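You operate a simulated robot arm through the tools that you are given. There is no shell and no other tool. Be economical: measure what you need, move in short steps, check, and stop when the job is done.

The job below is to be done with a simulated two-armed robot. You get a single attempt, and the scene is never put back.

## Task
Ease the strap that reads red, then pull it and the slack one into the green.
Fine: one press of ease; pull the table lever, turn to the next mark for the slack strap, push the lever back before pulling. Where these are worked on the way, their far stop is far enough and under half their travel is too little: table lever.

It is judged by the outcome, as a careful person would: the job done as asked, and still so three seconds after it is handed in. It fails if anything else is knocked over, pushed out of place, dropped, spilled or broken.

## Robot
Two 7-joint arms with two-finger grippers on one trunk that stands fixed in place. Base frame: the origin is at the foot of the trunk, x ahead of it, y to its left, z up. Units: cm, rad, N and s.
The left shoulder is at [6, 12.3, 99.5], the right one opposite. With the tool pointing down near the work surface each hand reaches from about 32 to 78 cm from the base axis, measured 20 degrees to its own side. Payload 1.47 kg a hand.
Tool frame (each hand has its own): the origin (TCP) lies between the finger pads and is the grasp point; the fingertips stand 1.6 cm ahead of it; z points along the fingers, y is the line along which they close. The gripper opens to 8.7 cm. The gripper's body begins 5.5 cm behind the TCP.
Orientation is that of the tool frame in the base frame, as a unit quaternion [w, x, y, z]. With the fingers straight down and closing along the base's y, the tool's x points along the base's -x, its y along +y and its z along -z.

## Interface
- The arms move only by the tool apply_moves. It takes "left_steps", "right_steps" or both (then of equal length, played together; a hand with none holds still); each is a list of rows, each a list of 7 numbers: the shift along the tool's x, y, z in cm, then the turn, a rotation vector about the tool's x, y, z in rad, then the closure, from 0 (fully open) to 1 (shut). In form: [[tx, ty, tz, wx, wy, wz, gripper], ...]. A call has 1 to 12 rows; each row is the pose to reach, as a shift and turn from the pose commanded when the call began, along the tool's axes at that moment. A row lasts 0.2 s, in which the tool goes at most 5 cm and 0.15 rad; a call with a longer step from one row to the next is refused whole, and so is a gripper value outside its range. Where a pose cannot be reached the arm comes as near as it can. A force on the tool above 40 N (or 10 N above the force at the start of the call, whichever is more), or a blocked arm, ends the call early, and 0.2 s more pass. The fingers move at their own pace (about 15.3 cm/s each) and stop on an object; they squeeze with about 28 N. The grip force told is the motor's: it shows also when the fingers shut on nothing. Time passes only in rows, and 0.2 s behind the last, so rows that repeat a pose let the fingers close. It gives the time, the measured TCP pose, the force on the tool (base axes), the opening and the grip force at its end, in the units of the frame above (readings bear some noise), with the torque about the TCP (base axes, N m) and any sound that the robot's microphone picked up.
- Cameras (640 x 400 px; columns grow to the right, rows downward): "scene" is now at [5.82, -6.4, 155.34]; the picture's right is [-0.78, -0.62, 0.00], its down [-0.45, 0.57, -0.69] and it looks along [0.43, -0.54, -0.73] (base axes); focal length 307 px, centre (320, 200). "left" rides on the left gripper at [7.3, -1.2, -9] in its tool frame; the picture's right is [0.16, 0.99, 0.00], its down [-0.72, 0.12, -0.68] and it looks along [-0.67, 0.11, 0.73] (tool axes); focal length 247 px, centre (320, 200). "right" rides on the right gripper at [7.3, 1.2, -9] in its tool frame; the picture's right is [-0.16, 0.99, 0.00], its down [-0.72, -0.12, -0.68] and it looks along [-0.67, -0.11, 0.73] (tool axes); focal length 247 px, centre (320, 200). There is no depth. A picture from a camera that has moved, and an enlarged one, comes with that camera's place and axes in the base frame and with its lens.
- grab_frame(camera): a new picture of that camera. It takes no simulated time.
- slide_trunk(by): slides the trunk up (or, below 0, down) by that many cm; the arms and the scene camera ride with it, the base frame stays. It gives what a move gives, with no picture.
- aim_head(pan, tilt): turns the head with the scene camera to pan (to the left, within 2.094 rad either way) and tilt (down, from -0.506 to 1.204), counted from straight ahead of the robot. It gives what a move gives.
- enlarge(camera, box): a new picture of the part [left, top, right, bottom] of that camera's present view, enlarged. It takes no simulated time.
- finish_job(): hands the job in; it is judged then, once.

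Work in short steps. Places have to be worked out from the pictures, the camera data and where the tool is seen: move nearer, look again, correct. Check each grasp and each placing, and mend what went wrong. You have 120 turns and 86 pictures in all, those below and enlarged ones among them. Open the grippers and draw the arms clear of the work before you hand the job in, unless the task says otherwise; then end with one line.

The tools are called by a JSON object that holds its "name" and its "arguments". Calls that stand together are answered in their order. apply_moves: Moves the arms, as the interface text tells. Its arguments: {"type":"object","properties":{"left_steps":{"type":"array"},"right_steps":{"type":"array"}},"required":[]} The other tools are called the same way: slide_trunk (by) slides the trunk up or down; aim_head (pan, tilt) turns the head that bears the scene camera; grab_frame (camera) takes a picture; enlarge (camera, box) takes an enlarged picture of a part of a camera's view; finish_job () hands the job in.

At the start:

```text
time_s: 0.0
left_eef_pos: [52.02, -9.81, 122.28]
left_tool_rot: [-0.001, -0.001, 1.0, 0.0]
left_wrist_force: [0.2, 0.7, 0.1]
left_ft_torque: [0.02, 0.02, -0.02]
left_finger_gap: 8.71
left_grip_force: 0.0
right_eef_pos: [33.38, -50.61, 122.5]
right_tool_rot: [0.0, 0.0, 1.0, 0.0]
right_wrist_force: [0.6, 0.7, -0.3]
right_ft_torque: [-0.01, 0.01, 0.04]
right_finger_gap: 8.7
right_grip_force: 0.0
trunk travel left (down, up): [-15.0, 8.0]
head pan, tilt: [-0.902, 0.812]
```

scene: 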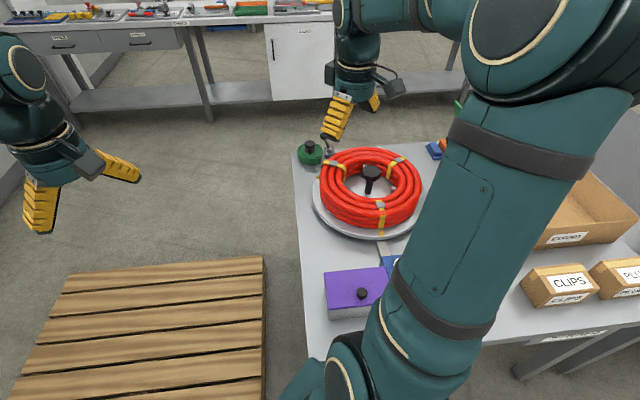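
right: 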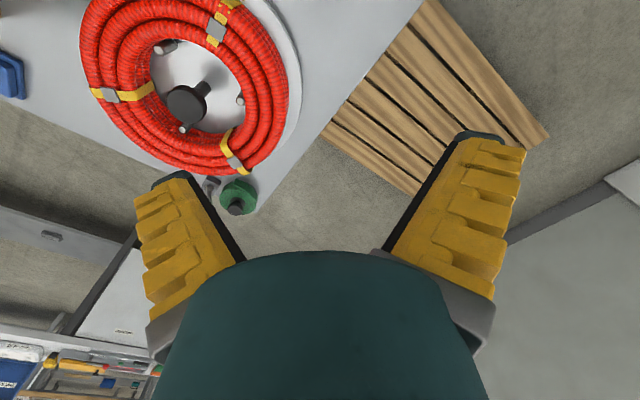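
left: 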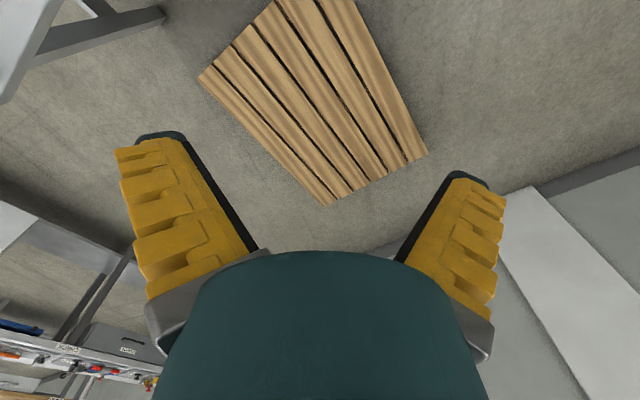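

The scene shows a turntable with a red hose coil, a purple button box and some partly hidden devices; the right arm blocks the view. I enlarge the visible part.

{"name": "enlarge", "arguments": {"camera": "scene", "box": [280, 120, 460, 340]}}

{"name": "enlarge", "arguments": {"camera": "right", "box": [0, 0, 320, 220]}}

```text
1.82 times, centred on (370, 230) of scene
camera zoom: at [5.82, -6.4, 155.34], right [-0.78, -0.62, 0.0], down [-0.45, 0.57, -0.69], along [0.43, -0.54, -0.73], focal length 558 px, centre (229, 146)
```

zoom: 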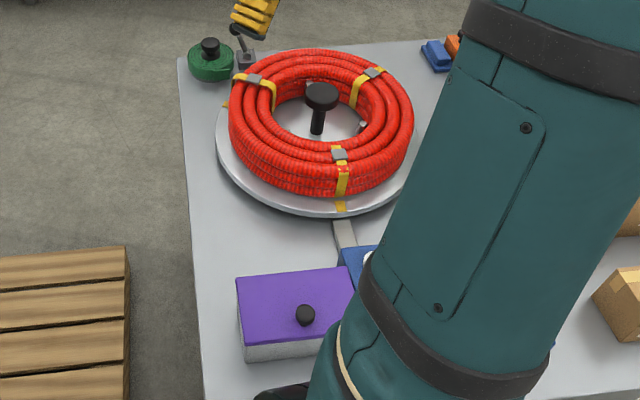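

```text
1.82 times, centred on (160, 110) of right
camera zoom: at [26.02, -49.52, 131.27], right [0.16, 0.99, 0.0], down [0.72, -0.12, 0.68], along [0.67, -0.11, -0.73], focal length 449 px, centre (611, 364)
```

zoom: 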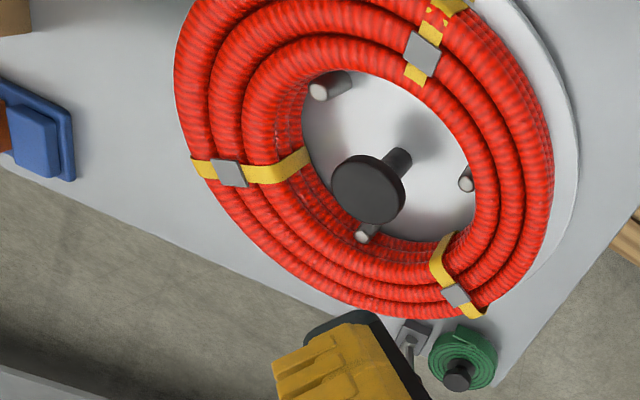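

The right arm hides the table. I turn the right hand about its axis so its camera looks toward the table (-y), and move the left hand away to the left.

{"name": "apply_moves", "arguments": {"right_steps": [[0, 0, 0, 0, 0, 0.14, 0], [0, 0, 0, 0, 0, 0.28, 0], [0, 0, 0, 0, 0, 0.42, 0], [0, 0, 0, 0, 0, 0.56, 0], [0, 0, 0, 0, 0, 0.7, 0], [0, 0, 0, 0, 0, 0.84, 0], [0, 0, 0, 0, 0, 0.98, 0], [0, 0, 0, 0, 0, 1.12, 0]], "left_steps": [[0, 4, 0, 0, 0, 0, 0], [0, 8, 0, 0, 0, 0, 0], [0, 12, 0, 0, 0, 0, 0], [0, 16, 0, 0, 0, 0, 0], [0, 20, 0, 0, 0, 0, 0], [0, 24, 0, 0, 0, 0, 0], [0, 28, 0, 0, 0, 0, 0], [0, 32, 0, 0, 0, 0, 0]]}}

{"name": "grab_frame", "arguments": {"camera": "right"}}

{"name": "grab_frame", "arguments": {"camera": "scene"}}

```text
time_s: 1.8
left_eef_pos: [51.86, 22.38, 122.38]
left_tool_rot: [0.0, 0.0, 1.0, 0.0]
left_wrist_force: [0.6, 0.1, -0.2]
left_ft_torque: [0.01, 0.01, -0.01]
left_finger_gap: 8.7
left_grip_force: 0.1
right_eef_pos: [33.22, -50.51, 122.46]
right_tool_rot: [0.0, 0.532, 0.847, 0.0]
right_wrist_force: [-0.3, -0.8, -0.6]
right_ft_torque: [-0.03, -0.03, -0.03]
right_finger_gap: 8.67
right_grip_force: 0.0
trunk travel left (down, up): [-15.0, 8.0]
head pan, tilt: [-0.902, 0.812]
```

```text
80 pictures are left
camera right: at [31.18, -43.54, 131.28], right [0.96, 0.29, 0.0], down [0.21, -0.7, 0.68], along [0.19, -0.65, -0.73], focal length 247 px, centre (320, 200)
```

right: 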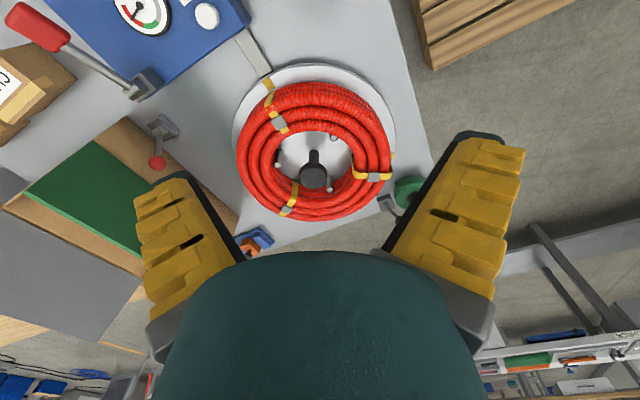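

```text
79 pictures are left
camera scene: at [5.81, -6.31, 155.35], right [-0.78, -0.62, 0.0], down [-0.45, 0.57, -0.69], along [0.43, -0.54, -0.73], focal length 307 px, centre (320, 200)
```

scene: 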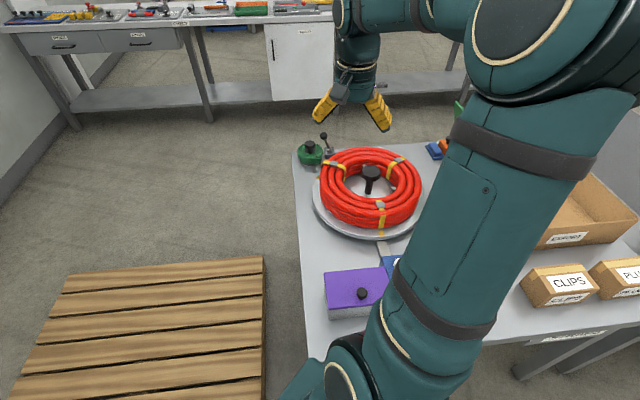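

The blue panel with the gauge lies nearer the robot. I draw the right hand back so that its camera sees it.

{"name": "apply_moves", "arguments": {"right_steps": [[5, 0, 0, 0, 0, 0, 0], [10, 0, 0, 0, 0, 0, 0], [15, 0, 0, 0, 0, 0, 0], [19, 0, 0, 0, 0, 0, 0], [22, 0, 0, 0, 0, 0, 0]]}}

{"name": "grab_frame", "arguments": {"camera": "right"}}

```text
time_s: 3.0
left_eef_pos: [51.77, 22.21, 122.27]
left_tool_rot: [0.0, 0.0, 1.0, 0.0]
left_wrist_force: [-0.6, 0.7, -0.2]
left_ft_torque: [-0.01, -0.02, -0.01]
left_finger_gap: 8.7
left_grip_force: 0.0
right_eef_pos: [23.44, -30.69, 122.45]
right_tool_rot: [0.0, 0.531, 0.847, -0.001]
right_wrist_force: [-0.1, 0.5, 0.6]
right_ft_torque: [0.03, -0.02, -0.01]
right_finger_gap: 8.65
right_grip_force: 0.1
trunk travel left (down, up): [-15.0, 8.0]
head pan, tilt: [-0.902, 0.812]
```

```text
78 pictures are left
camera right: at [21.36, -23.63, 131.21], right [0.96, 0.29, 0.0], down [0.21, -0.7, 0.68], along [0.2, -0.65, -0.73], focal length 247 px, centre (320, 200)
```

right: 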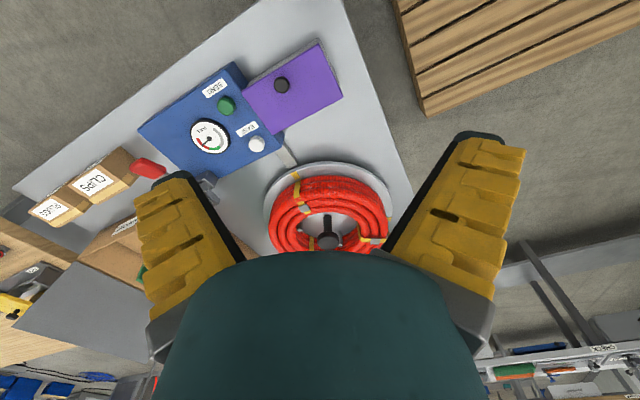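

{"name": "enlarge", "arguments": {"camera": "right", "box": [130, 30, 350, 250]}}

{"name": "grab_frame", "arguments": {"camera": "scene"}}

```text
1.82 times, centred on (240, 140) of right
camera zoom: at [21.36, -23.63, 131.21], right [0.96, 0.29, 0.0], down [0.21, -0.7, 0.68], along [0.2, -0.65, -0.73], focal length 449 px, centre (466, 309)
```

zoom: 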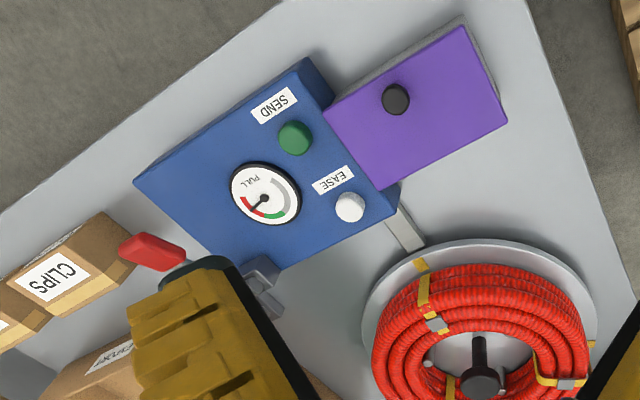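

```text
76 pictures are left
camera scene: at [5.73, -6.3, 155.35], right [-0.78, -0.62, 0.0], down [-0.45, 0.57, -0.69], along [0.43, -0.54, -0.73], focal length 307 px, centre (320, 200)
```

scene: 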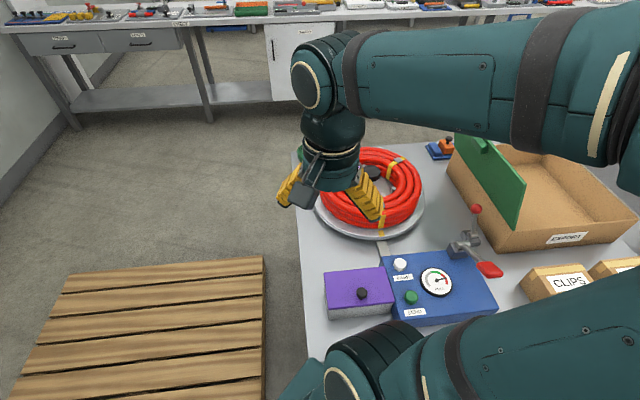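

{"name": "enlarge", "arguments": {"camera": "scene", "box": [320, 180, 520, 340]}}

{"name": "enlarge", "arguments": {"camera": "scene", "box": [280, 120, 440, 250]}}

```text
2.50 times, centred on (420, 260) of scene
camera zoom: at [5.73, -6.3, 155.35], right [-0.78, -0.62, 0.0], down [-0.45, 0.57, -0.69], along [0.43, -0.54, -0.73], focal length 768 px, centre (70, 50)
```

zoom: 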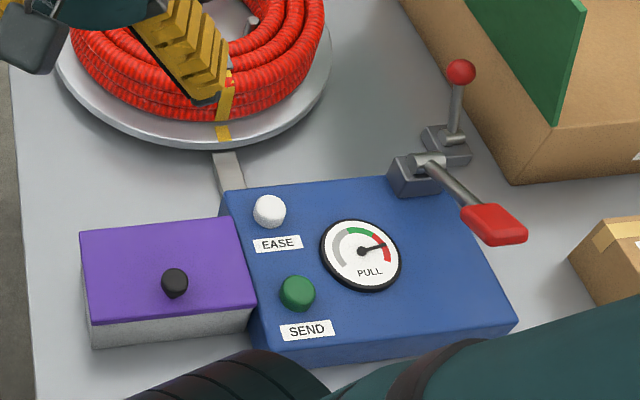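

```text
3.08 times, centred on (360, 185) of scene
camera zoom: at [5.73, -6.3, 155.35], right [-0.78, -0.62, 0.0], down [-0.45, 0.57, -0.69], along [0.43, -0.54, -0.73], focal length 945 px, centre (197, 246)
```

zoom: 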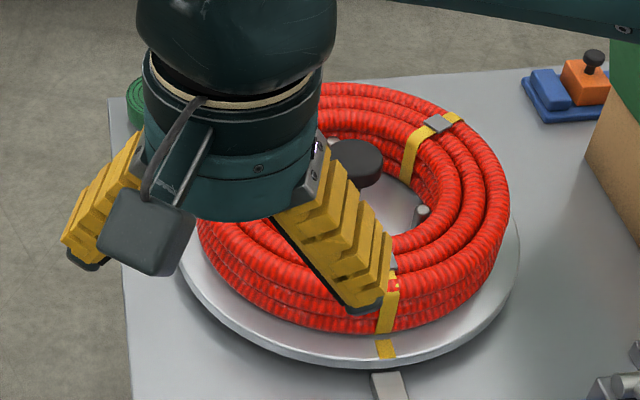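

Triangulating the two cameras: the EASE button is at about (16.4, -52.9, 85.4), the red-ball lever at (7.5, -80, 89.5), the hub cap at (38.4, -72.7, 92) and the pull handle at (-1, -58, 95). I bring the closed right hand above EASE at a safe height.

{"name": "apply_moves", "arguments": {"right_steps": [[-2.4, -2.3, 2, 0, 0, -0.05, 0.5], [-4.8, -4.6, 4, 0, 0, -0.1, 1], [-7.2, -6.8, 6, 0, 0, -0.15, 1], [-9.6, -9.1, 8, 0, 0, -0.2, 1], [-12.1, -11.4, 10, 0, 0, -0.25, 1], [-14.5, -13.7, 12, 0, 0, -0.3, 1], [-17, -16, 14, 0, 0, -0.337, 1], [-17, -16, 17.4, 0, 0, -0.337, 1], [-17, -16, 20.4, 0, 0, -0.337, 1]]}}

{"name": "grab_frame", "arguments": {"camera": "right"}}

{"name": "grab_frame", "arguments": {"camera": "scene"}}

```text
time_s: 5.0
left_eef_pos: [51.83, 22.22, 122.42]
left_tool_rot: [0.001, 0.0, 1.0, 0.0]
left_wrist_force: [0.8, -0.2, -0.5]
left_ft_torque: [-0.01, 0.03, -0.04]
left_finger_gap: 8.7
left_grip_force: 0.0
right_eef_pos: [16.9, -53.31, 101.96]
right_tool_rot: [0.0, 0.381, 0.925, 0.0]
right_wrist_force: [-0.6, -0.6, -0.6]
right_ft_torque: [-0.01, -0.01, 0.01]
right_finger_gap: 0.0
right_grip_force: 28.1
trunk travel left (down, up): [-15.0, 8.0]
head pan, tilt: [-0.902, 0.812]
```

```text
73 pictures are left
camera right: at [12.53, -47.36, 110.82], right [0.81, 0.59, 0.0], down [0.43, -0.59, 0.68], along [0.4, -0.55, -0.73], focal length 247 px, centre (320, 200)
```

right: 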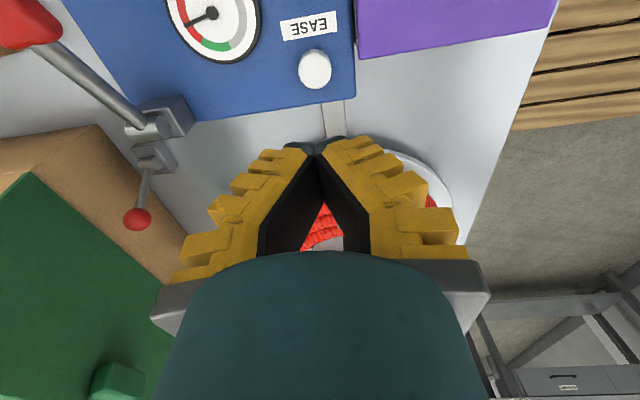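

```text
72 pictures are left
camera scene: at [5.89, -6.49, 155.33], right [-0.78, -0.62, 0.0], down [-0.45, 0.57, -0.69], along [0.43, -0.54, -0.73], focal length 307 px, centre (320, 200)
```

scene: 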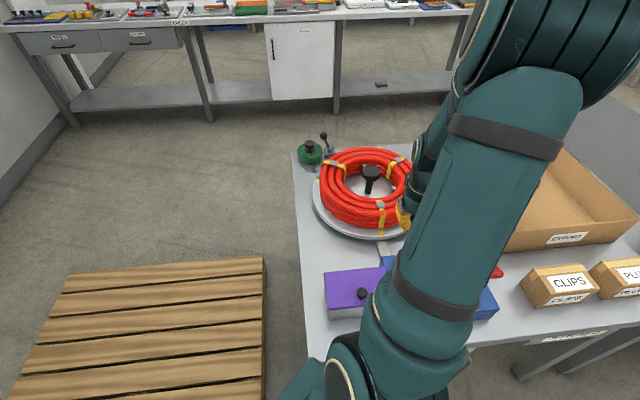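

The EASE button sits under the hand, and the estimate agrees to about 0.5 cm. I descend to just above it.

{"name": "apply_moves", "arguments": {"right_steps": [[0.3, -0.1, 4, 0, 0, 0, 1], [0.57, -0.28, 8, 0, 0, 0, 1], [0.57, -0.28, 11, 0, 0, 0, 1], [0.57, -0.28, 13, 0, 0, 0, 1]]}}

{"name": "grab_frame", "arguments": {"camera": "right"}}

```text
time_s: 6.0
left_eef_pos: [51.79, 22.18, 122.24]
left_tool_rot: [0.0, 0.0, 1.0, 0.0]
left_wrist_force: [0.3, -0.1, -0.2]
left_ft_torque: [-0.02, 0.0, -0.03]
left_finger_gap: 8.69
left_grip_force: 0.0
right_eef_pos: [16.22, -52.92, 88.91]
right_tool_rot: [0.0, 0.382, 0.924, 0.0]
right_wrist_force: [-0.5, 0.1, 0.7]
right_ft_torque: [-0.01, 0.02, 0.0]
right_finger_gap: 0.01
right_grip_force: 28.8
trunk travel left (down, up): [-15.0, 8.0]
head pan, tilt: [-0.902, 0.812]
```

```text
71 pictures are left
camera right: at [11.89, -47.07, 97.82], right [0.81, 0.59, 0.0], down [0.43, -0.59, 0.68], along [0.4, -0.55, -0.73], focal length 247 px, centre (320, 200)
```

right: 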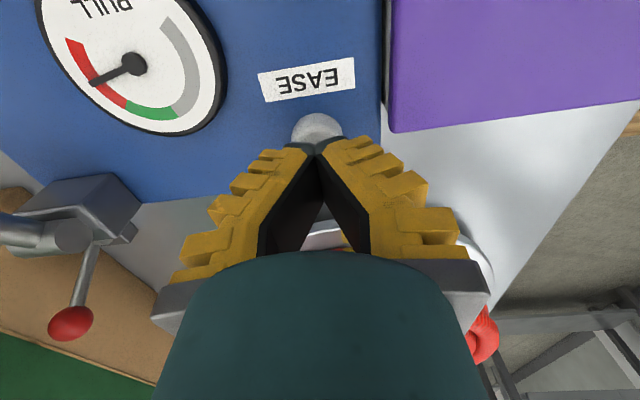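

The fingertips are about 1.5–2 cm over the button with the needle visible in red. I press down gently in small steps.

{"name": "apply_moves", "arguments": {"right_steps": [[0.4, 0, 0.6, 0, 0, 0, 1], [0.4, 0, 1.2, 0, 0, 0, 1], [0.4, 0, 1.6, 0, 0, 0, 1]]}}

{"name": "grab_frame", "arguments": {"camera": "right"}}

```text
time_s: 6.8
left_eef_pos: [51.84, 22.22, 122.34]
left_tool_rot: [0.0, 0.0, 1.0, 0.001]
left_wrist_force: [0.6, -0.4, -0.1]
left_ft_torque: [0.05, -0.03, 0.01]
left_finger_gap: 8.71
left_grip_force: 0.0
right_eef_pos: [15.82, -52.71, 87.43]
right_tool_rot: [0.0, 0.382, 0.924, 0.001]
right_wrist_force: [0.3, 0.3, -0.1]
right_ft_torque: [0.01, -0.02, 0.01]
right_finger_gap: 0.0
right_grip_force: 28.0
trunk travel left (down, up): [-15.0, 8.0]
head pan, tilt: [-0.902, 0.812]
```

```text
70 pictures are left
camera right: at [11.56, -46.81, 96.29], right [0.81, 0.59, 0.0], down [0.43, -0.59, 0.68], along [0.4, -0.55, -0.73], focal length 247 px, centre (320, 200)
```

right: 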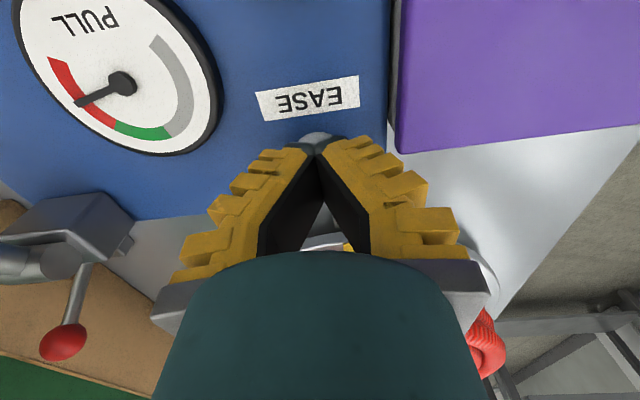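

No contact yet (tips at z≈85.8). I continue the descent slowly.

{"name": "apply_moves", "arguments": {"right_steps": [[0, 0, 0.3, 0, 0, 0, 1], [0, 0, 0.6, 0, 0, 0, 1], [0, 0, 0.9, 0, 0, 0, 1]]}}

{"name": "grab_frame", "arguments": {"camera": "right"}}

```text
time_s: 7.6
left_eef_pos: [51.86, 22.25, 122.27]
left_tool_rot: [-0.001, -0.001, 1.0, 0.0]
left_wrist_force: [-1.0, -0.3, -0.2]
left_ft_torque: [-0.01, 0.0, -0.02]
left_finger_gap: 8.68
left_grip_force: 0.2
right_eef_pos: [15.83, -52.65, 86.45]
right_tool_rot: [0.0, 0.381, 0.924, 0.0]
right_wrist_force: [0.9, 1.1, 1.9]
right_ft_torque: [-0.04, 0.01, 0.01]
right_finger_gap: 0.0
right_grip_force: 28.2
trunk travel left (down, up): [-15.0, 8.0]
head pan, tilt: [-0.902, 0.812]
heard: click
```

```text
69 pictures are left
camera right: at [11.51, -46.75, 95.32], right [0.81, 0.59, 0.0], down [0.43, -0.59, 0.68], along [0.4, -0.55, -0.73], focal length 247 px, centre (320, 200)
```

right: 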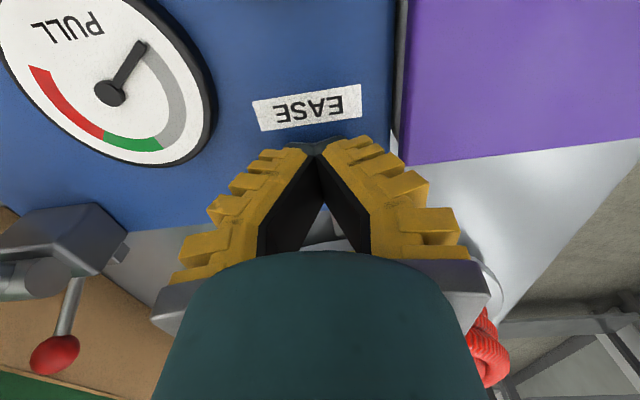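

A click was heard and the needle dropped to slack: one ease press is done. I raise the hand and move it toward the pull handle for a look.

{"name": "apply_moves", "arguments": {"right_steps": [[0, 0, -4, 0, 0, 0, 1], [0, 0, -8.5, 0, 0, 0, 1], [0, 0, -13, 0, 0, 0, 0.7], [2, -3, -16.5, 0, 0, 0, 0.5], [4, -6, -18, 0, 0, 0, 0.4], [7, -9, -18, 0, 0, 0, 0.4], [9, -12, -18, 0, 0, 0, 0.4]]}}

{"name": "grab_frame", "arguments": {"camera": "right"}}

{"name": "grab_frame", "arguments": {"camera": "scene"}}

```text
refused: row 4 steps farther than a row can; nothing moved
```

```text
68 pictures are left
camera right: at [11.51, -46.75, 95.32], right [0.81, 0.59, 0.0], down [0.43, -0.59, 0.68], along [0.4, -0.55, -0.73], focal length 247 px, centre (320, 200)
```

right: 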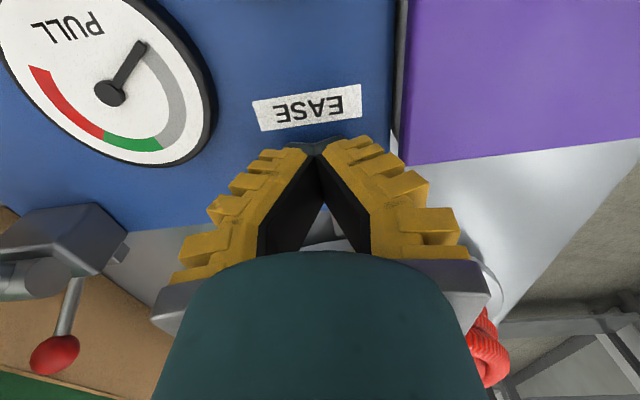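

```text
67 pictures are left
camera scene: at [5.82, -6.39, 155.34], right [-0.78, -0.62, 0.0], down [-0.45, 0.57, -0.69], along [0.43, -0.54, -0.73], focal length 307 px, centre (320, 200)
```

scene: 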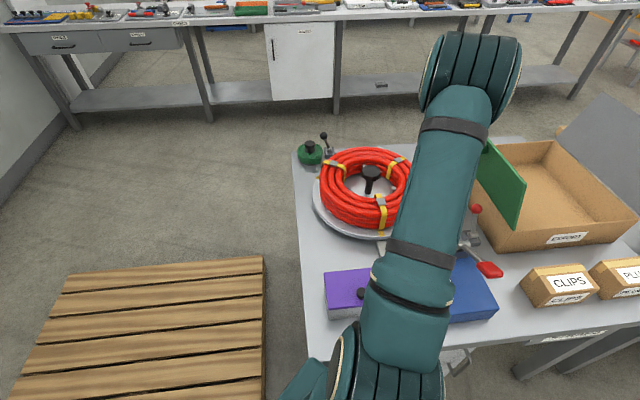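

One row was too long; I resend it with shorter steps.

{"name": "apply_moves", "arguments": {"right_steps": [[0, 0, -4, 0, 0, 0, 1], [0, 0, -8.5, 0, 0, 0, 1], [0, 0, -13, 0, 0, 0, 0.7], [2, -2, -16, 0, 0, 0, 0.5], [4, -5, -18, 0, 0, 0, 0.4], [7, -8, -18, 0, 0, 0, 0.4], [9, -11, -18, 0, 0, 0, 0.4]]}}

{"name": "grab_frame", "arguments": {"camera": "right"}}

```text
time_s: 9.2
left_eef_pos: [51.78, 22.17, 122.29]
left_tool_rot: [0.001, 0.0, 1.0, 0.0]
left_wrist_force: [0.5, -0.5, -0.5]
left_ft_torque: [-0.02, 0.0, -0.01]
left_finger_gap: 8.68
left_grip_force: 0.1
right_eef_pos: [1.69, -54.11, 104.51]
right_tool_rot: [0.0, 0.381, 0.925, 0.0]
right_wrist_force: [0.3, 0.4, 0.6]
right_ft_torque: [-0.01, 0.0, -0.01]
right_finger_gap: 5.75
right_grip_force: 4.0
trunk travel left (down, up): [-15.0, 8.0]
head pan, tilt: [-0.902, 0.812]
```

```text
66 pictures are left
camera right: at [-2.6, -48.25, 113.22], right [0.81, 0.59, 0.0], down [0.43, -0.59, 0.68], along [0.4, -0.55, -0.73], focal length 247 px, centre (320, 200)
```

right: 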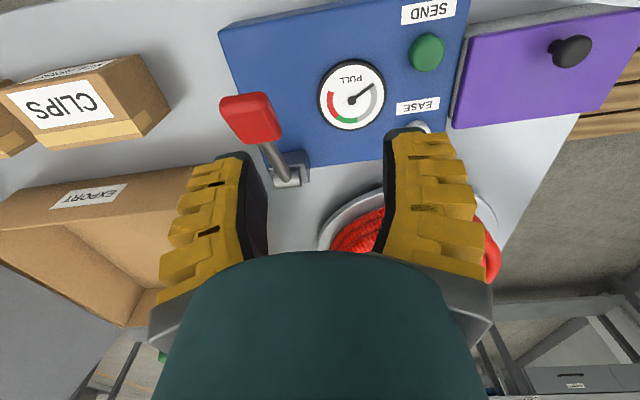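

The red handle is at about (-1.6, -58, 94.7), 5 cm to the hand's side. I shift over it with open fingers and lower partway.

{"name": "apply_moves", "arguments": {"right_steps": [[-0.2, -3, 0, 0, 0, 0, 0], [-0.4, -5.3, 0, 0, 0, 0, 0], [-0.4, -5.3, 3, 0, 0, 0, 0], [-0.4, -5.3, 6, 0, 0, 0, 0]]}}

{"name": "grab_frame", "arguments": {"camera": "right"}}

{"name": "grab_frame", "arguments": {"camera": "scene"}}

```text
time_s: 10.2
left_eef_pos: [51.72, 22.31, 122.39]
left_tool_rot: [-0.001, 0.0, 1.0, 0.0]
left_wrist_force: [0.1, -0.8, 0.2]
left_ft_torque: [-0.02, -0.02, 0.0]
left_finger_gap: 8.69
left_grip_force: 0.2
right_eef_pos: [-1.63, -57.93, 98.4]
right_tool_rot: [0.0, 0.381, 0.924, 0.0]
right_wrist_force: [-0.3, -0.8, 0.5]
right_ft_torque: [-0.01, -0.02, -0.04]
right_finger_gap: 8.72
right_grip_force: 0.2
trunk travel left (down, up): [-15.0, 8.0]
head pan, tilt: [-0.902, 0.812]
```

```text
65 pictures are left
camera right: at [-6.07, -52.04, 107.21], right [0.81, 0.59, 0.0], down [0.43, -0.59, 0.68], along [0.4, -0.55, -0.73], focal length 247 px, centre (320, 200)
```

right: 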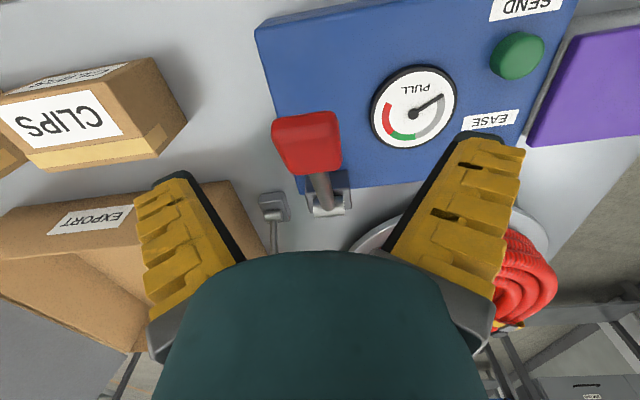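

```text
64 pictures are left
camera scene: at [5.81, -6.43, 155.34], right [-0.78, -0.62, 0.0], down [-0.45, 0.57, -0.69], along [0.43, -0.54, -0.73], focal length 307 px, centre (320, 200)
```

scene: 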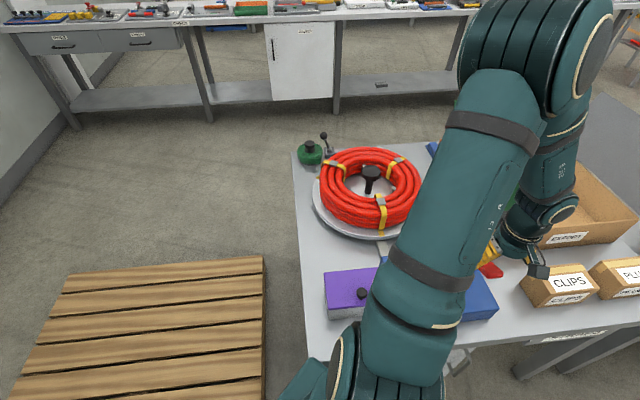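

The handle lies 0.7 cm off centre. I correct, lower around it and close.

{"name": "apply_moves", "arguments": {"right_steps": [[0.3, -0.7, 1.5, 0, 0, 0, 0], [0.3, -0.7, 3.5, 0, 0, 0, 0], [0.3, -0.7, 3.5, 0, 0, 0, 0.5], [0.3, -0.7, 3.5, 0, 0, 0, 1], [0.3, -0.7, 3.5, 0, 0, 0, 1]]}}

{"name": "grab_frame", "arguments": {"camera": "right"}}

```text
time_s: 11.4
left_eef_pos: [51.82, 22.3, 122.38]
left_tool_rot: [0.0, 0.0, 1.0, -0.001]
left_wrist_force: [-0.3, 0.8, 0.0]
left_ft_torque: [-0.03, 0.0, 0.01]
left_finger_gap: 8.7
left_grip_force: 0.1
right_eef_pos: [-2.49, -58.3, 94.99]
right_tool_rot: [0.0, 0.382, 0.924, -0.001]
right_wrist_force: [-2.4, -3.0, 6.3]
right_ft_torque: [-0.54, -0.51, 0.03]
right_finger_gap: 3.48
right_grip_force: 30.0
trunk travel left (down, up): [-15.0, 8.0]
head pan, tilt: [-0.902, 0.812]
```

```text
63 pictures are left
camera right: at [-6.86, -52.33, 103.83], right [0.81, 0.59, 0.0], down [0.43, -0.59, 0.68], along [0.4, -0.55, -0.73], focal length 247 px, centre (320, 200)
```

right: 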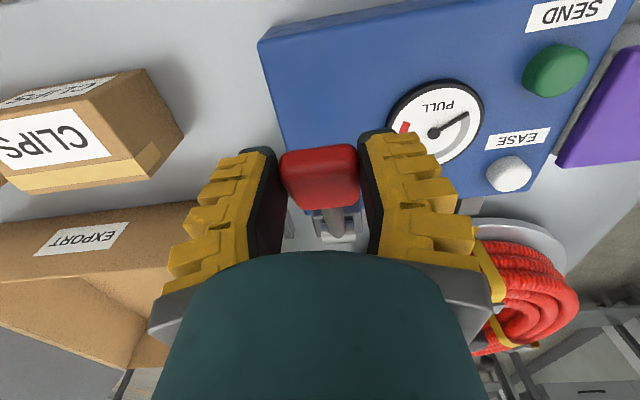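

Firm grip (3.5 cm). I pull the handle along its arc toward the operator a little and check gauge and force.

{"name": "apply_moves", "arguments": {"right_steps": [[0.43, 0, 0.61, 0, -0.05, 0, 1], [0.83, 0, 1.23, 0, -0.1, 0, 1], [1.2, 0, 1.88, 0, -0.15, 0, 1], [1.54, 0, 2.55, 0, -0.2, 0, 1]]}}

{"name": "grab_frame", "arguments": {"camera": "right"}}

```text
time_s: 12.4
left_eef_pos: [51.93, 22.08, 122.32]
left_tool_rot: [-0.001, 0.0, 1.0, 0.001]
left_wrist_force: [-0.6, 0.5, 0.3]
left_ft_torque: [-0.02, 0.01, 0.02]
left_finger_gap: 8.68
left_grip_force: 0.0
right_eef_pos: [-3.47, -57.37, 92.34]
right_tool_rot: [0.093, 0.378, 0.92, -0.037]
right_wrist_force: [6.8, -17.0, -1.3]
right_ft_torque: [-0.26, -0.25, -0.01]
right_finger_gap: 3.35
right_grip_force: 29.9
trunk travel left (down, up): [-15.0, 8.0]
head pan, tilt: [-0.902, 0.812]
```

```text
62 pictures are left
camera right: at [-8.92, -50.34, 99.53], right [0.8, 0.59, 0.03], down [0.33, -0.49, 0.81], along [0.5, -0.64, -0.58], focal length 247 px, centre (320, 200)
```

right: 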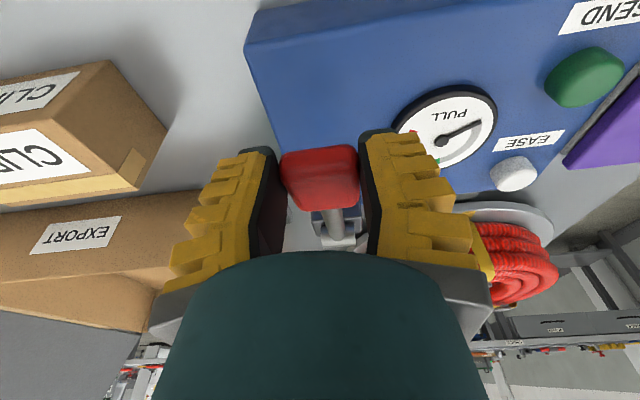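

The lever yields with moderate force (mostly radial: my arc is a bit wide). I continue on the arc with a small inward correction.

{"name": "apply_moves", "arguments": {"right_steps": [[0.1, 0, 0.8, 0, -0.05, 0, 1], [0.4, 0, 1.5, 0, -0.1, 0, 1], [0.7, 0, 2.2, 0, -0.15, 0, 1], [1.0, 0, 2.9, 0, -0.2, 0, 1]]}}

{"name": "grab_frame", "arguments": {"camera": "right"}}

```text
time_s: 13.4
left_eef_pos: [51.88, 22.24, 122.4]
left_tool_rot: [0.0, 0.0, 1.0, 0.0]
left_wrist_force: [0.4, 0.7, 0.4]
left_ft_torque: [-0.03, 0.02, 0.04]
left_finger_gap: 8.67
left_grip_force: 0.1
right_eef_pos: [-3.81, -57.01, 89.45]
right_tool_rot: [0.183, 0.375, 0.905, -0.077]
right_wrist_force: [-0.8, -4.0, 4.8]
right_ft_torque: [-0.2, -0.31, -0.25]
right_finger_gap: 3.44
right_grip_force: 29.8
trunk travel left (down, up): [-15.0, 8.0]
head pan, tilt: [-0.902, 0.812]
```

```text
61 pictures are left
camera right: at [-10.19, -49.04, 94.73], right [0.8, 0.6, 0.06], down [0.2, -0.37, 0.91], along [0.57, -0.71, -0.41], focal length 247 px, centre (320, 200)
```

right: 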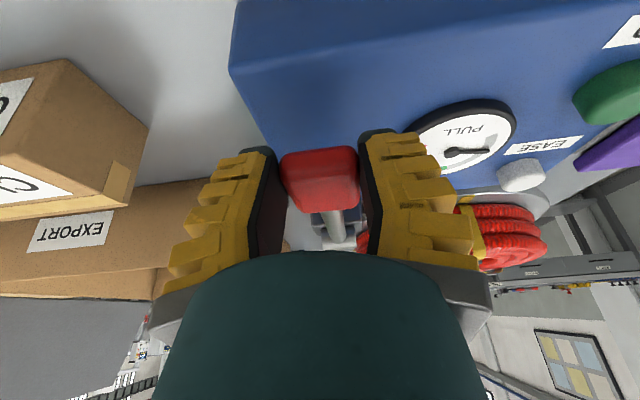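

{"name": "enlarge", "arguments": {"camera": "right", "box": [400, 80, 560, 180]}}

{"name": "grab_frame", "arguments": {"camera": "scene"}}

```text
4.00 times, centred on (480, 130) of right
camera zoom: at [-10.19, -49.04, 94.73], right [0.8, 0.6, 0.06], down [0.2, -0.37, 0.91], along [0.57, -0.71, -0.41], focal length 988 px, centre (-320, 480)
```

zoom: 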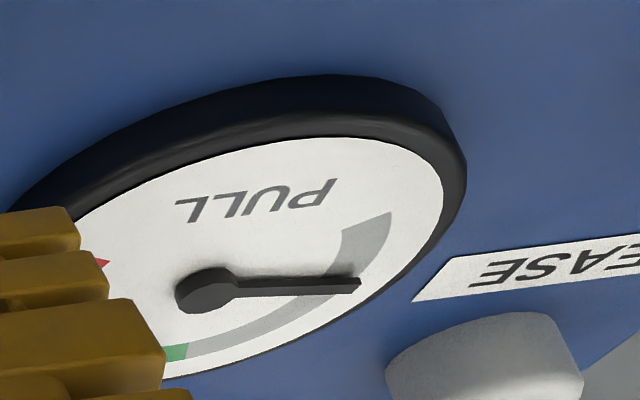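

```text
59 pictures are left
camera scene: at [5.82, -6.39, 155.34], right [-0.78, -0.62, 0.0], down [-0.45, 0.57, -0.69], along [0.43, -0.54, -0.73], focal length 307 px, centre (320, 200)
```

scene: 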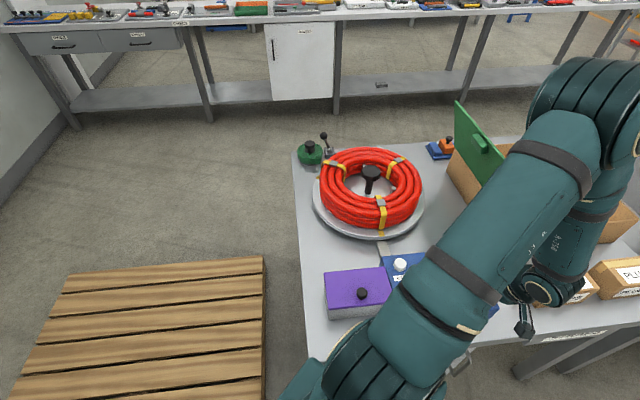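

The needle is climbing through gray as the lever moves. I continue the arc.

{"name": "apply_moves", "arguments": {"right_steps": [[0.35, 0, 0.65, 0, -0.05, 0, 1], [0.65, 0, 1.33, 0, -0.1, 0, 1], [0.95, 0, 2.0, 0, -0.15, 0, 1], [1.2, 0, 2.7, 0, -0.2, 0, 1]]}}

{"name": "enlarge", "arguments": {"camera": "right", "box": [400, 60, 600, 200]}}

```text
time_s: 14.4
left_eef_pos: [51.96, 22.27, 122.36]
left_tool_rot: [0.0, 0.0, 1.0, 0.0]
left_wrist_force: [-0.7, -0.3, 0.0]
left_ft_torque: [0.01, 0.0, 0.03]
left_finger_gap: 8.7
left_grip_force: 0.0
right_eef_pos: [-3.86, -56.96, 86.49]
right_tool_rot: [0.273, 0.364, 0.884, -0.112]
right_wrist_force: [4.7, 2.2, 9.6]
right_ft_torque: [-0.25, -0.15, 0.07]
right_finger_gap: 3.93
right_grip_force: 29.6
trunk travel left (down, up): [-15.0, 8.0]
head pan, tilt: [-0.902, 0.812]
```

```text
2.86 times, centred on (500, 130) of right
camera zoom: at [-10.89, -48.37, 89.62], right [0.79, 0.61, 0.09], down [0.07, -0.23, 0.97], along [0.61, -0.76, -0.23], focal length 706 px, centre (-194, 400)
```

zoom: 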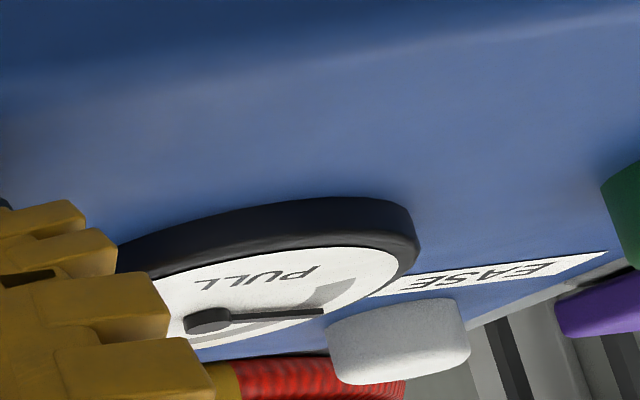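

{"name": "grab_frame", "arguments": {"camera": "right"}}

{"name": "enlarge", "arguments": {"camera": "scene", "box": [380, 220, 560, 340]}}

```text
57 pictures are left
camera right: at [-10.89, -48.37, 89.62], right [0.79, 0.61, 0.09], down [0.07, -0.23, 0.97], along [0.61, -0.76, -0.23], focal length 247 px, centre (320, 200)
```

right: 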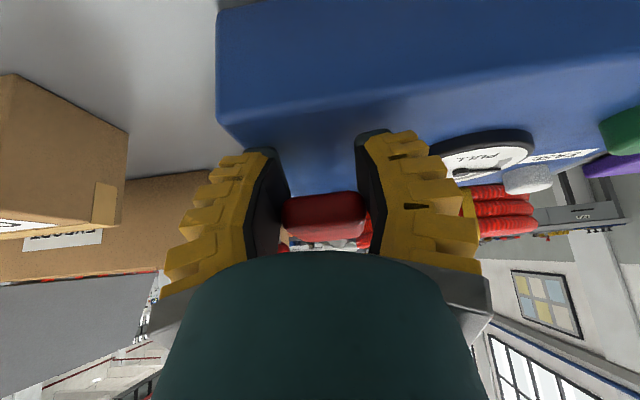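

```text
3.33 times, centred on (470, 280) of scene
camera zoom: at [5.88, -6.35, 155.33], right [-0.78, -0.62, 0.0], down [-0.45, 0.57, -0.69], along [0.43, -0.54, -0.73], focal length 1024 px, centre (-180, -67)
```

zoom: 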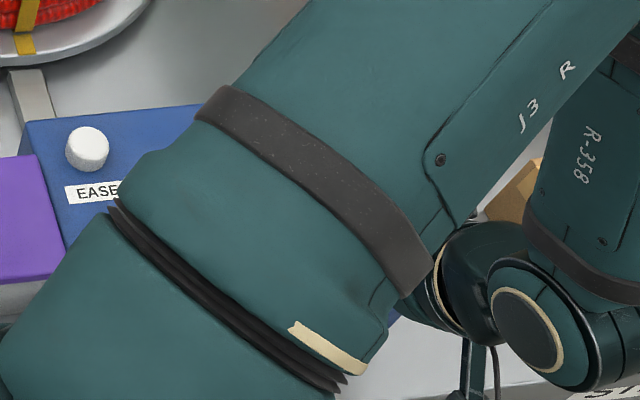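

The lever reached its stop and the handle slid a little in the grip. I carry the handle back along the same arc for another stroke.

{"name": "apply_moves", "arguments": {"right_steps": [[-0.86, 0, -1.2, 0, 0.1, 0, 1], [-1.72, 0, -2.39, 0, 0.2, 0, 1], [-2.75, 0, -3.45, 0, 0.3, 0, 1], [-3.78, 0, -4.5, 0, 0.4, 0, 1], [-5.1, 0, -5.2, 0, 0.5, 0, 1], [-6.39, 0, -5.93, 0, 0.6, 0, 1]]}}

{"name": "grab_frame", "arguments": {"camera": "right"}}

```text
time_s: 15.8
left_eef_pos: [51.88, 22.32, 122.28]
left_tool_rot: [0.0, 0.0, 1.0, 0.0]
left_wrist_force: [-0.2, 1.2, 0.2]
left_ft_torque: [-0.02, 0.02, -0.01]
left_finger_gap: 8.69
left_grip_force: 0.1
right_eef_pos: [-2.48, -58.31, 95.1]
right_tool_rot: [0.0, 0.38, 0.925, 0.0]
right_wrist_force: [-1.3, 15.2, -18.2]
right_ft_torque: [-0.11, 0.02, -0.12]
right_finger_gap: 3.44
right_grip_force: 30.1
trunk travel left (down, up): [-15.0, 8.0]
head pan, tilt: [-0.902, 0.812]
```

```text
55 pictures are left
camera right: at [-6.82, -52.43, 103.81], right [0.81, 0.59, 0.0], down [0.43, -0.59, 0.68], along [0.4, -0.55, -0.73], focal length 247 px, centre (320, 200)
```

right: 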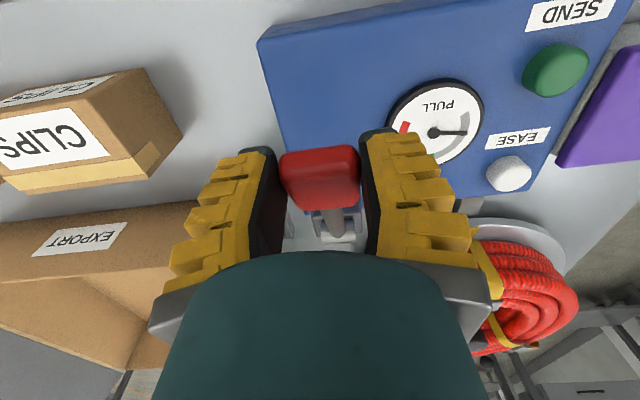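

The needle kept its gain (it ratchets), now mid-gray. I make a second stroke to just about the stop and return.

{"name": "apply_moves", "arguments": {"right_steps": [[0.7, 0, 1.3, 0, -0.1, 0, 1], [1.3, 0, 2.65, 0, -0.2, 0, 1], [1.6, 0, 4.1, 0, -0.3, 0, 1], [1.85, 0, 5.55, 0, -0.4, 0, 1], [1.88, 0, 6.8, 0, -0.49, 0, 1], [1.85, 0, 5.55, 0, -0.4, 0, 1], [1.6, 0, 4.1, 0, -0.3, 0, 1], [1.3, 0, 2.65, 0, -0.2, 0, 1], [0.7, 0, 1.3, 0, -0.1, 0, 1], [0, 0, 0, 0, 0, 0, 1]]}}

{"name": "grab_frame", "arguments": {"camera": "right"}}

```text
time_s: 18.0
left_eef_pos: [51.8, 22.33, 122.25]
left_tool_rot: [0.0, 0.0, 1.0, 0.0]
left_wrist_force: [0.4, 0.3, 0.8]
left_ft_torque: [-0.04, -0.03, -0.03]
left_finger_gap: 8.67
left_grip_force: 0.0
right_eef_pos: [-2.59, -58.22, 94.89]
right_tool_rot: [-0.002, 0.383, 0.924, 0.002]
right_wrist_force: [-2.3, 13.7, -9.4]
right_ft_torque: [-0.19, -0.16, 0.1]
right_finger_gap: 3.34
right_grip_force: 30.1
trunk travel left (down, up): [-15.0, 8.0]
head pan, tilt: [-0.902, 0.812]
```

```text
54 pictures are left
camera right: at [-6.92, -52.32, 103.78], right [0.81, 0.59, 0.0], down [0.43, -0.59, 0.68], along [0.4, -0.55, -0.73], focal length 247 px, centre (320, 200)
```

right: 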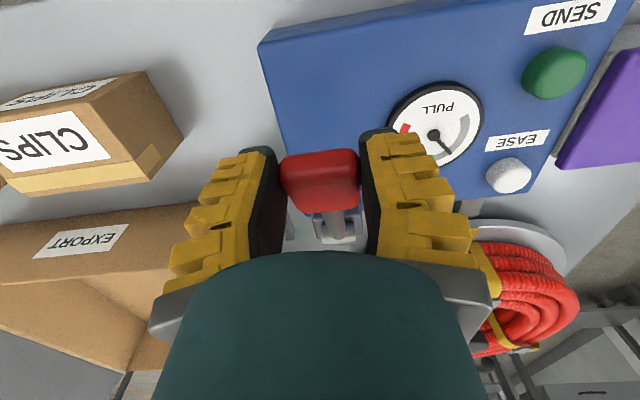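

{"name": "enlarge", "arguments": {"camera": "right", "box": [380, 70, 500, 180]}}

```text
3.64 times, centred on (440, 125) of right
camera zoom: at [-6.92, -52.32, 103.78], right [0.81, 0.59, 0.0], down [0.43, -0.59, 0.68], along [0.4, -0.55, -0.73], focal length 898 px, centre (-116, 473)
```

zoom: 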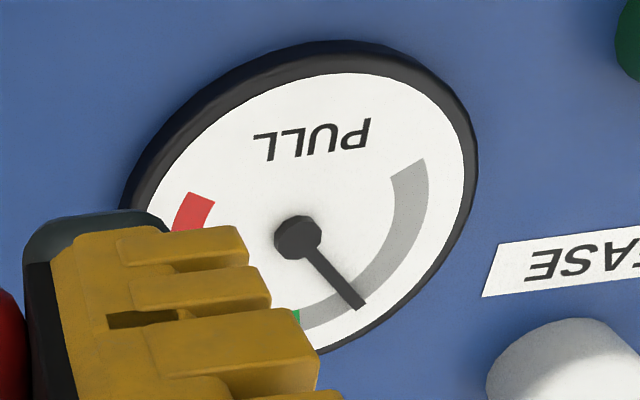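

The needle is at the end of gray; green starts a bit further. A third full stroke should land it in green.

{"name": "apply_moves", "arguments": {"right_steps": [[0.7, 0, 1.3, 0, -0.1, 0, 1], [1.3, 0, 2.65, 0, -0.2, 0, 1], [1.6, 0, 4.1, 0, -0.3, 0, 1], [1.85, 0, 5.55, 0, -0.4, 0, 1], [1.88, 0, 6.8, 0, -0.49, 0, 1], [1.85, 0, 5.55, 0, -0.4, 0, 1], [1.6, 0, 4.1, 0, -0.3, 0, 1], [1.3, 0, 2.65, 0, -0.2, 0, 1], [0.7, 0, 1.3, 0, -0.1, 0, 1], [0, 0, 0, 0, 0, 0, 1]]}}

{"name": "enlarge", "arguments": {"camera": "right", "box": [380, 70, 500, 180]}}

```text
time_s: 20.2
left_eef_pos: [51.87, 22.33, 122.22]
left_tool_rot: [0.0, 0.001, 1.0, 0.0]
left_wrist_force: [0.4, 0.4, 0.4]
left_ft_torque: [0.0, -0.03, -0.05]
left_finger_gap: 8.7
left_grip_force: 0.1
right_eef_pos: [-2.6, -58.17, 94.9]
right_tool_rot: [-0.001, 0.382, 0.924, 0.001]
right_wrist_force: [0.7, 12.8, -9.4]
right_ft_torque: [-0.27, -0.23, 0.08]
right_finger_gap: 3.32
right_grip_force: 30.3
trunk travel left (down, up): [-15.0, 8.0]
head pan, tilt: [-0.902, 0.812]
```

```text
3.64 times, centred on (440, 125) of right
camera zoom: at [-6.97, -52.28, 103.75], right [0.81, 0.59, 0.0], down [0.43, -0.6, 0.68], along [0.4, -0.55, -0.74], focal length 898 px, centre (-116, 473)
```

zoom: 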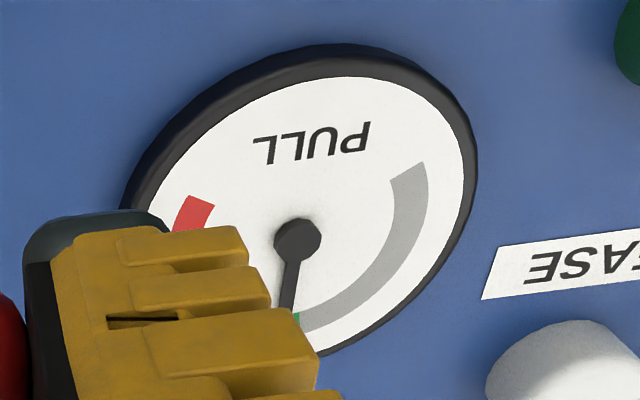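

The needle is only just inside green. I add a partial stroke (about half) for margin, then release and look.

{"name": "apply_moves", "arguments": {"right_steps": [[0.7, 0, 1.3, 0, -0.1, 0, 1], [1.3, 0, 2.65, 0, -0.2, 0, 1], [1.45, 0, 3.4, 0, -0.25, 0, 1], [1.3, 0, 2.65, 0, -0.2, 0, 1], [0.7, 0, 1.3, 0, -0.1, 0, 1], [0, 0, 0, 0, 0, 0, 1], [0, 0, 0, 0, 0, 0, 0.6], [0, 0, 0, 0, 0, 0, 0], [0, 0, -3, 0, 0, 0, 0], [0, 0, -7, 0, 0, 0, 0]]}}

{"name": "grab_frame", "arguments": {"camera": "right"}}

```text
time_s: 22.4
left_eef_pos: [51.84, 22.32, 122.41]
left_tool_rot: [0.0, 0.0, 1.0, 0.0]
left_wrist_force: [0.5, 0.6, -0.7]
left_ft_torque: [0.01, -0.01, 0.0]
left_finger_gap: 8.67
left_grip_force: 0.0
right_eef_pos: [-2.43, -58.06, 102.25]
right_tool_rot: [0.001, 0.381, 0.924, 0.0]
right_wrist_force: [0.3, 0.6, -0.4]
right_ft_torque: [0.01, -0.01, -0.02]
right_finger_gap: 8.71
right_grip_force: 0.1
trunk travel left (down, up): [-15.0, 8.0]
head pan, tilt: [-0.902, 0.812]
```

```text
51 pictures are left
camera right: at [-6.77, -52.11, 111.1], right [0.81, 0.59, 0.0], down [0.43, -0.59, 0.68], along [0.4, -0.55, -0.73], focal length 247 px, centre (320, 200)
```

right: 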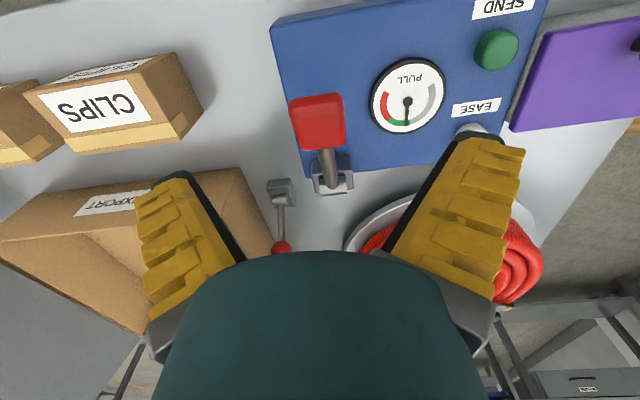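

{"name": "enlarge", "arguments": {"camera": "right", "box": [360, 50, 460, 140]}}

```text
4.44 times, centred on (410, 95) of right
camera zoom: at [-6.77, -52.11, 111.1], right [0.81, 0.59, 0.0], down [0.43, -0.59, 0.68], along [0.4, -0.55, -0.73], focal length 1098 px, centre (-80, 667)
```

zoom: 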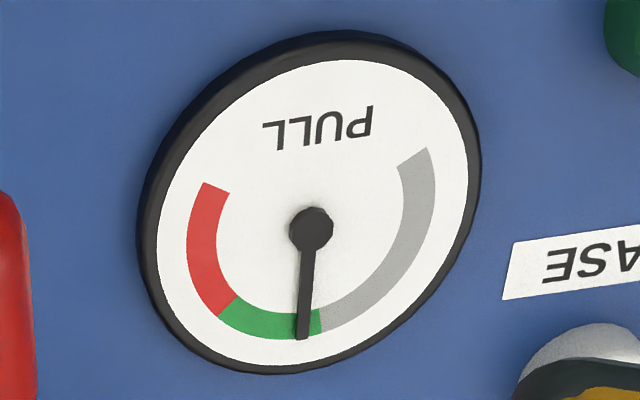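

The needle stands clearly in green. Now I examine the straps on the coil to tell which is slack.

{"name": "enlarge", "arguments": {"camera": "scene", "box": [300, 130, 440, 250]}}

```text
3.33 times, centred on (370, 190) of scene
camera zoom: at [5.81, -6.31, 155.35], right [-0.78, -0.62, 0.0], down [-0.45, 0.57, -0.69], along [0.43, -0.54, -0.73], focal length 1024 px, centre (153, 233)
```

zoom: 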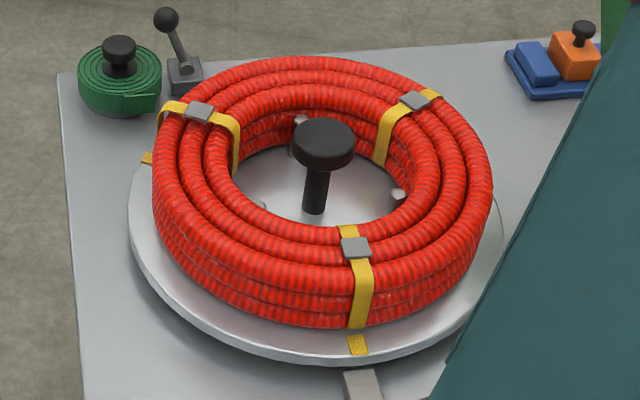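

{"name": "enlarge", "arguments": {"camera": "scene", "box": [318, 145, 368, 180]}}

{"name": "enlarge", "arguments": {"camera": "scene", "box": [370, 145, 420, 180]}}

```text
11.43 times, centred on (343, 162) of scene
camera zoom: at [5.81, -6.31, 155.35], right [-0.78, -0.62, 0.0], down [-0.45, 0.57, -0.69], along [0.43, -0.54, -0.73], focal length 3510 px, centre (57, 629)
```

zoom: 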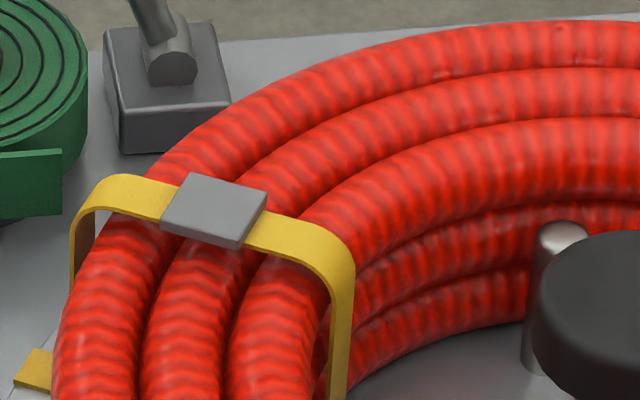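

```text
11.43 times, centred on (395, 162) of scene
camera zoom: at [5.81, -6.31, 155.35], right [-0.78, -0.62, 0.0], down [-0.45, 0.57, -0.69], along [0.43, -0.54, -0.73], focal length 3510 px, centre (-537, 629)
```

zoom: 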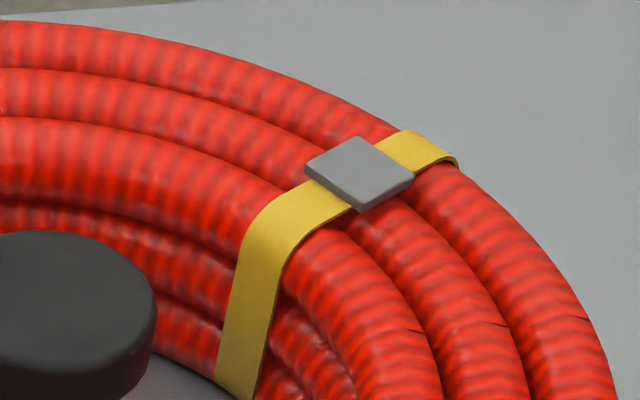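

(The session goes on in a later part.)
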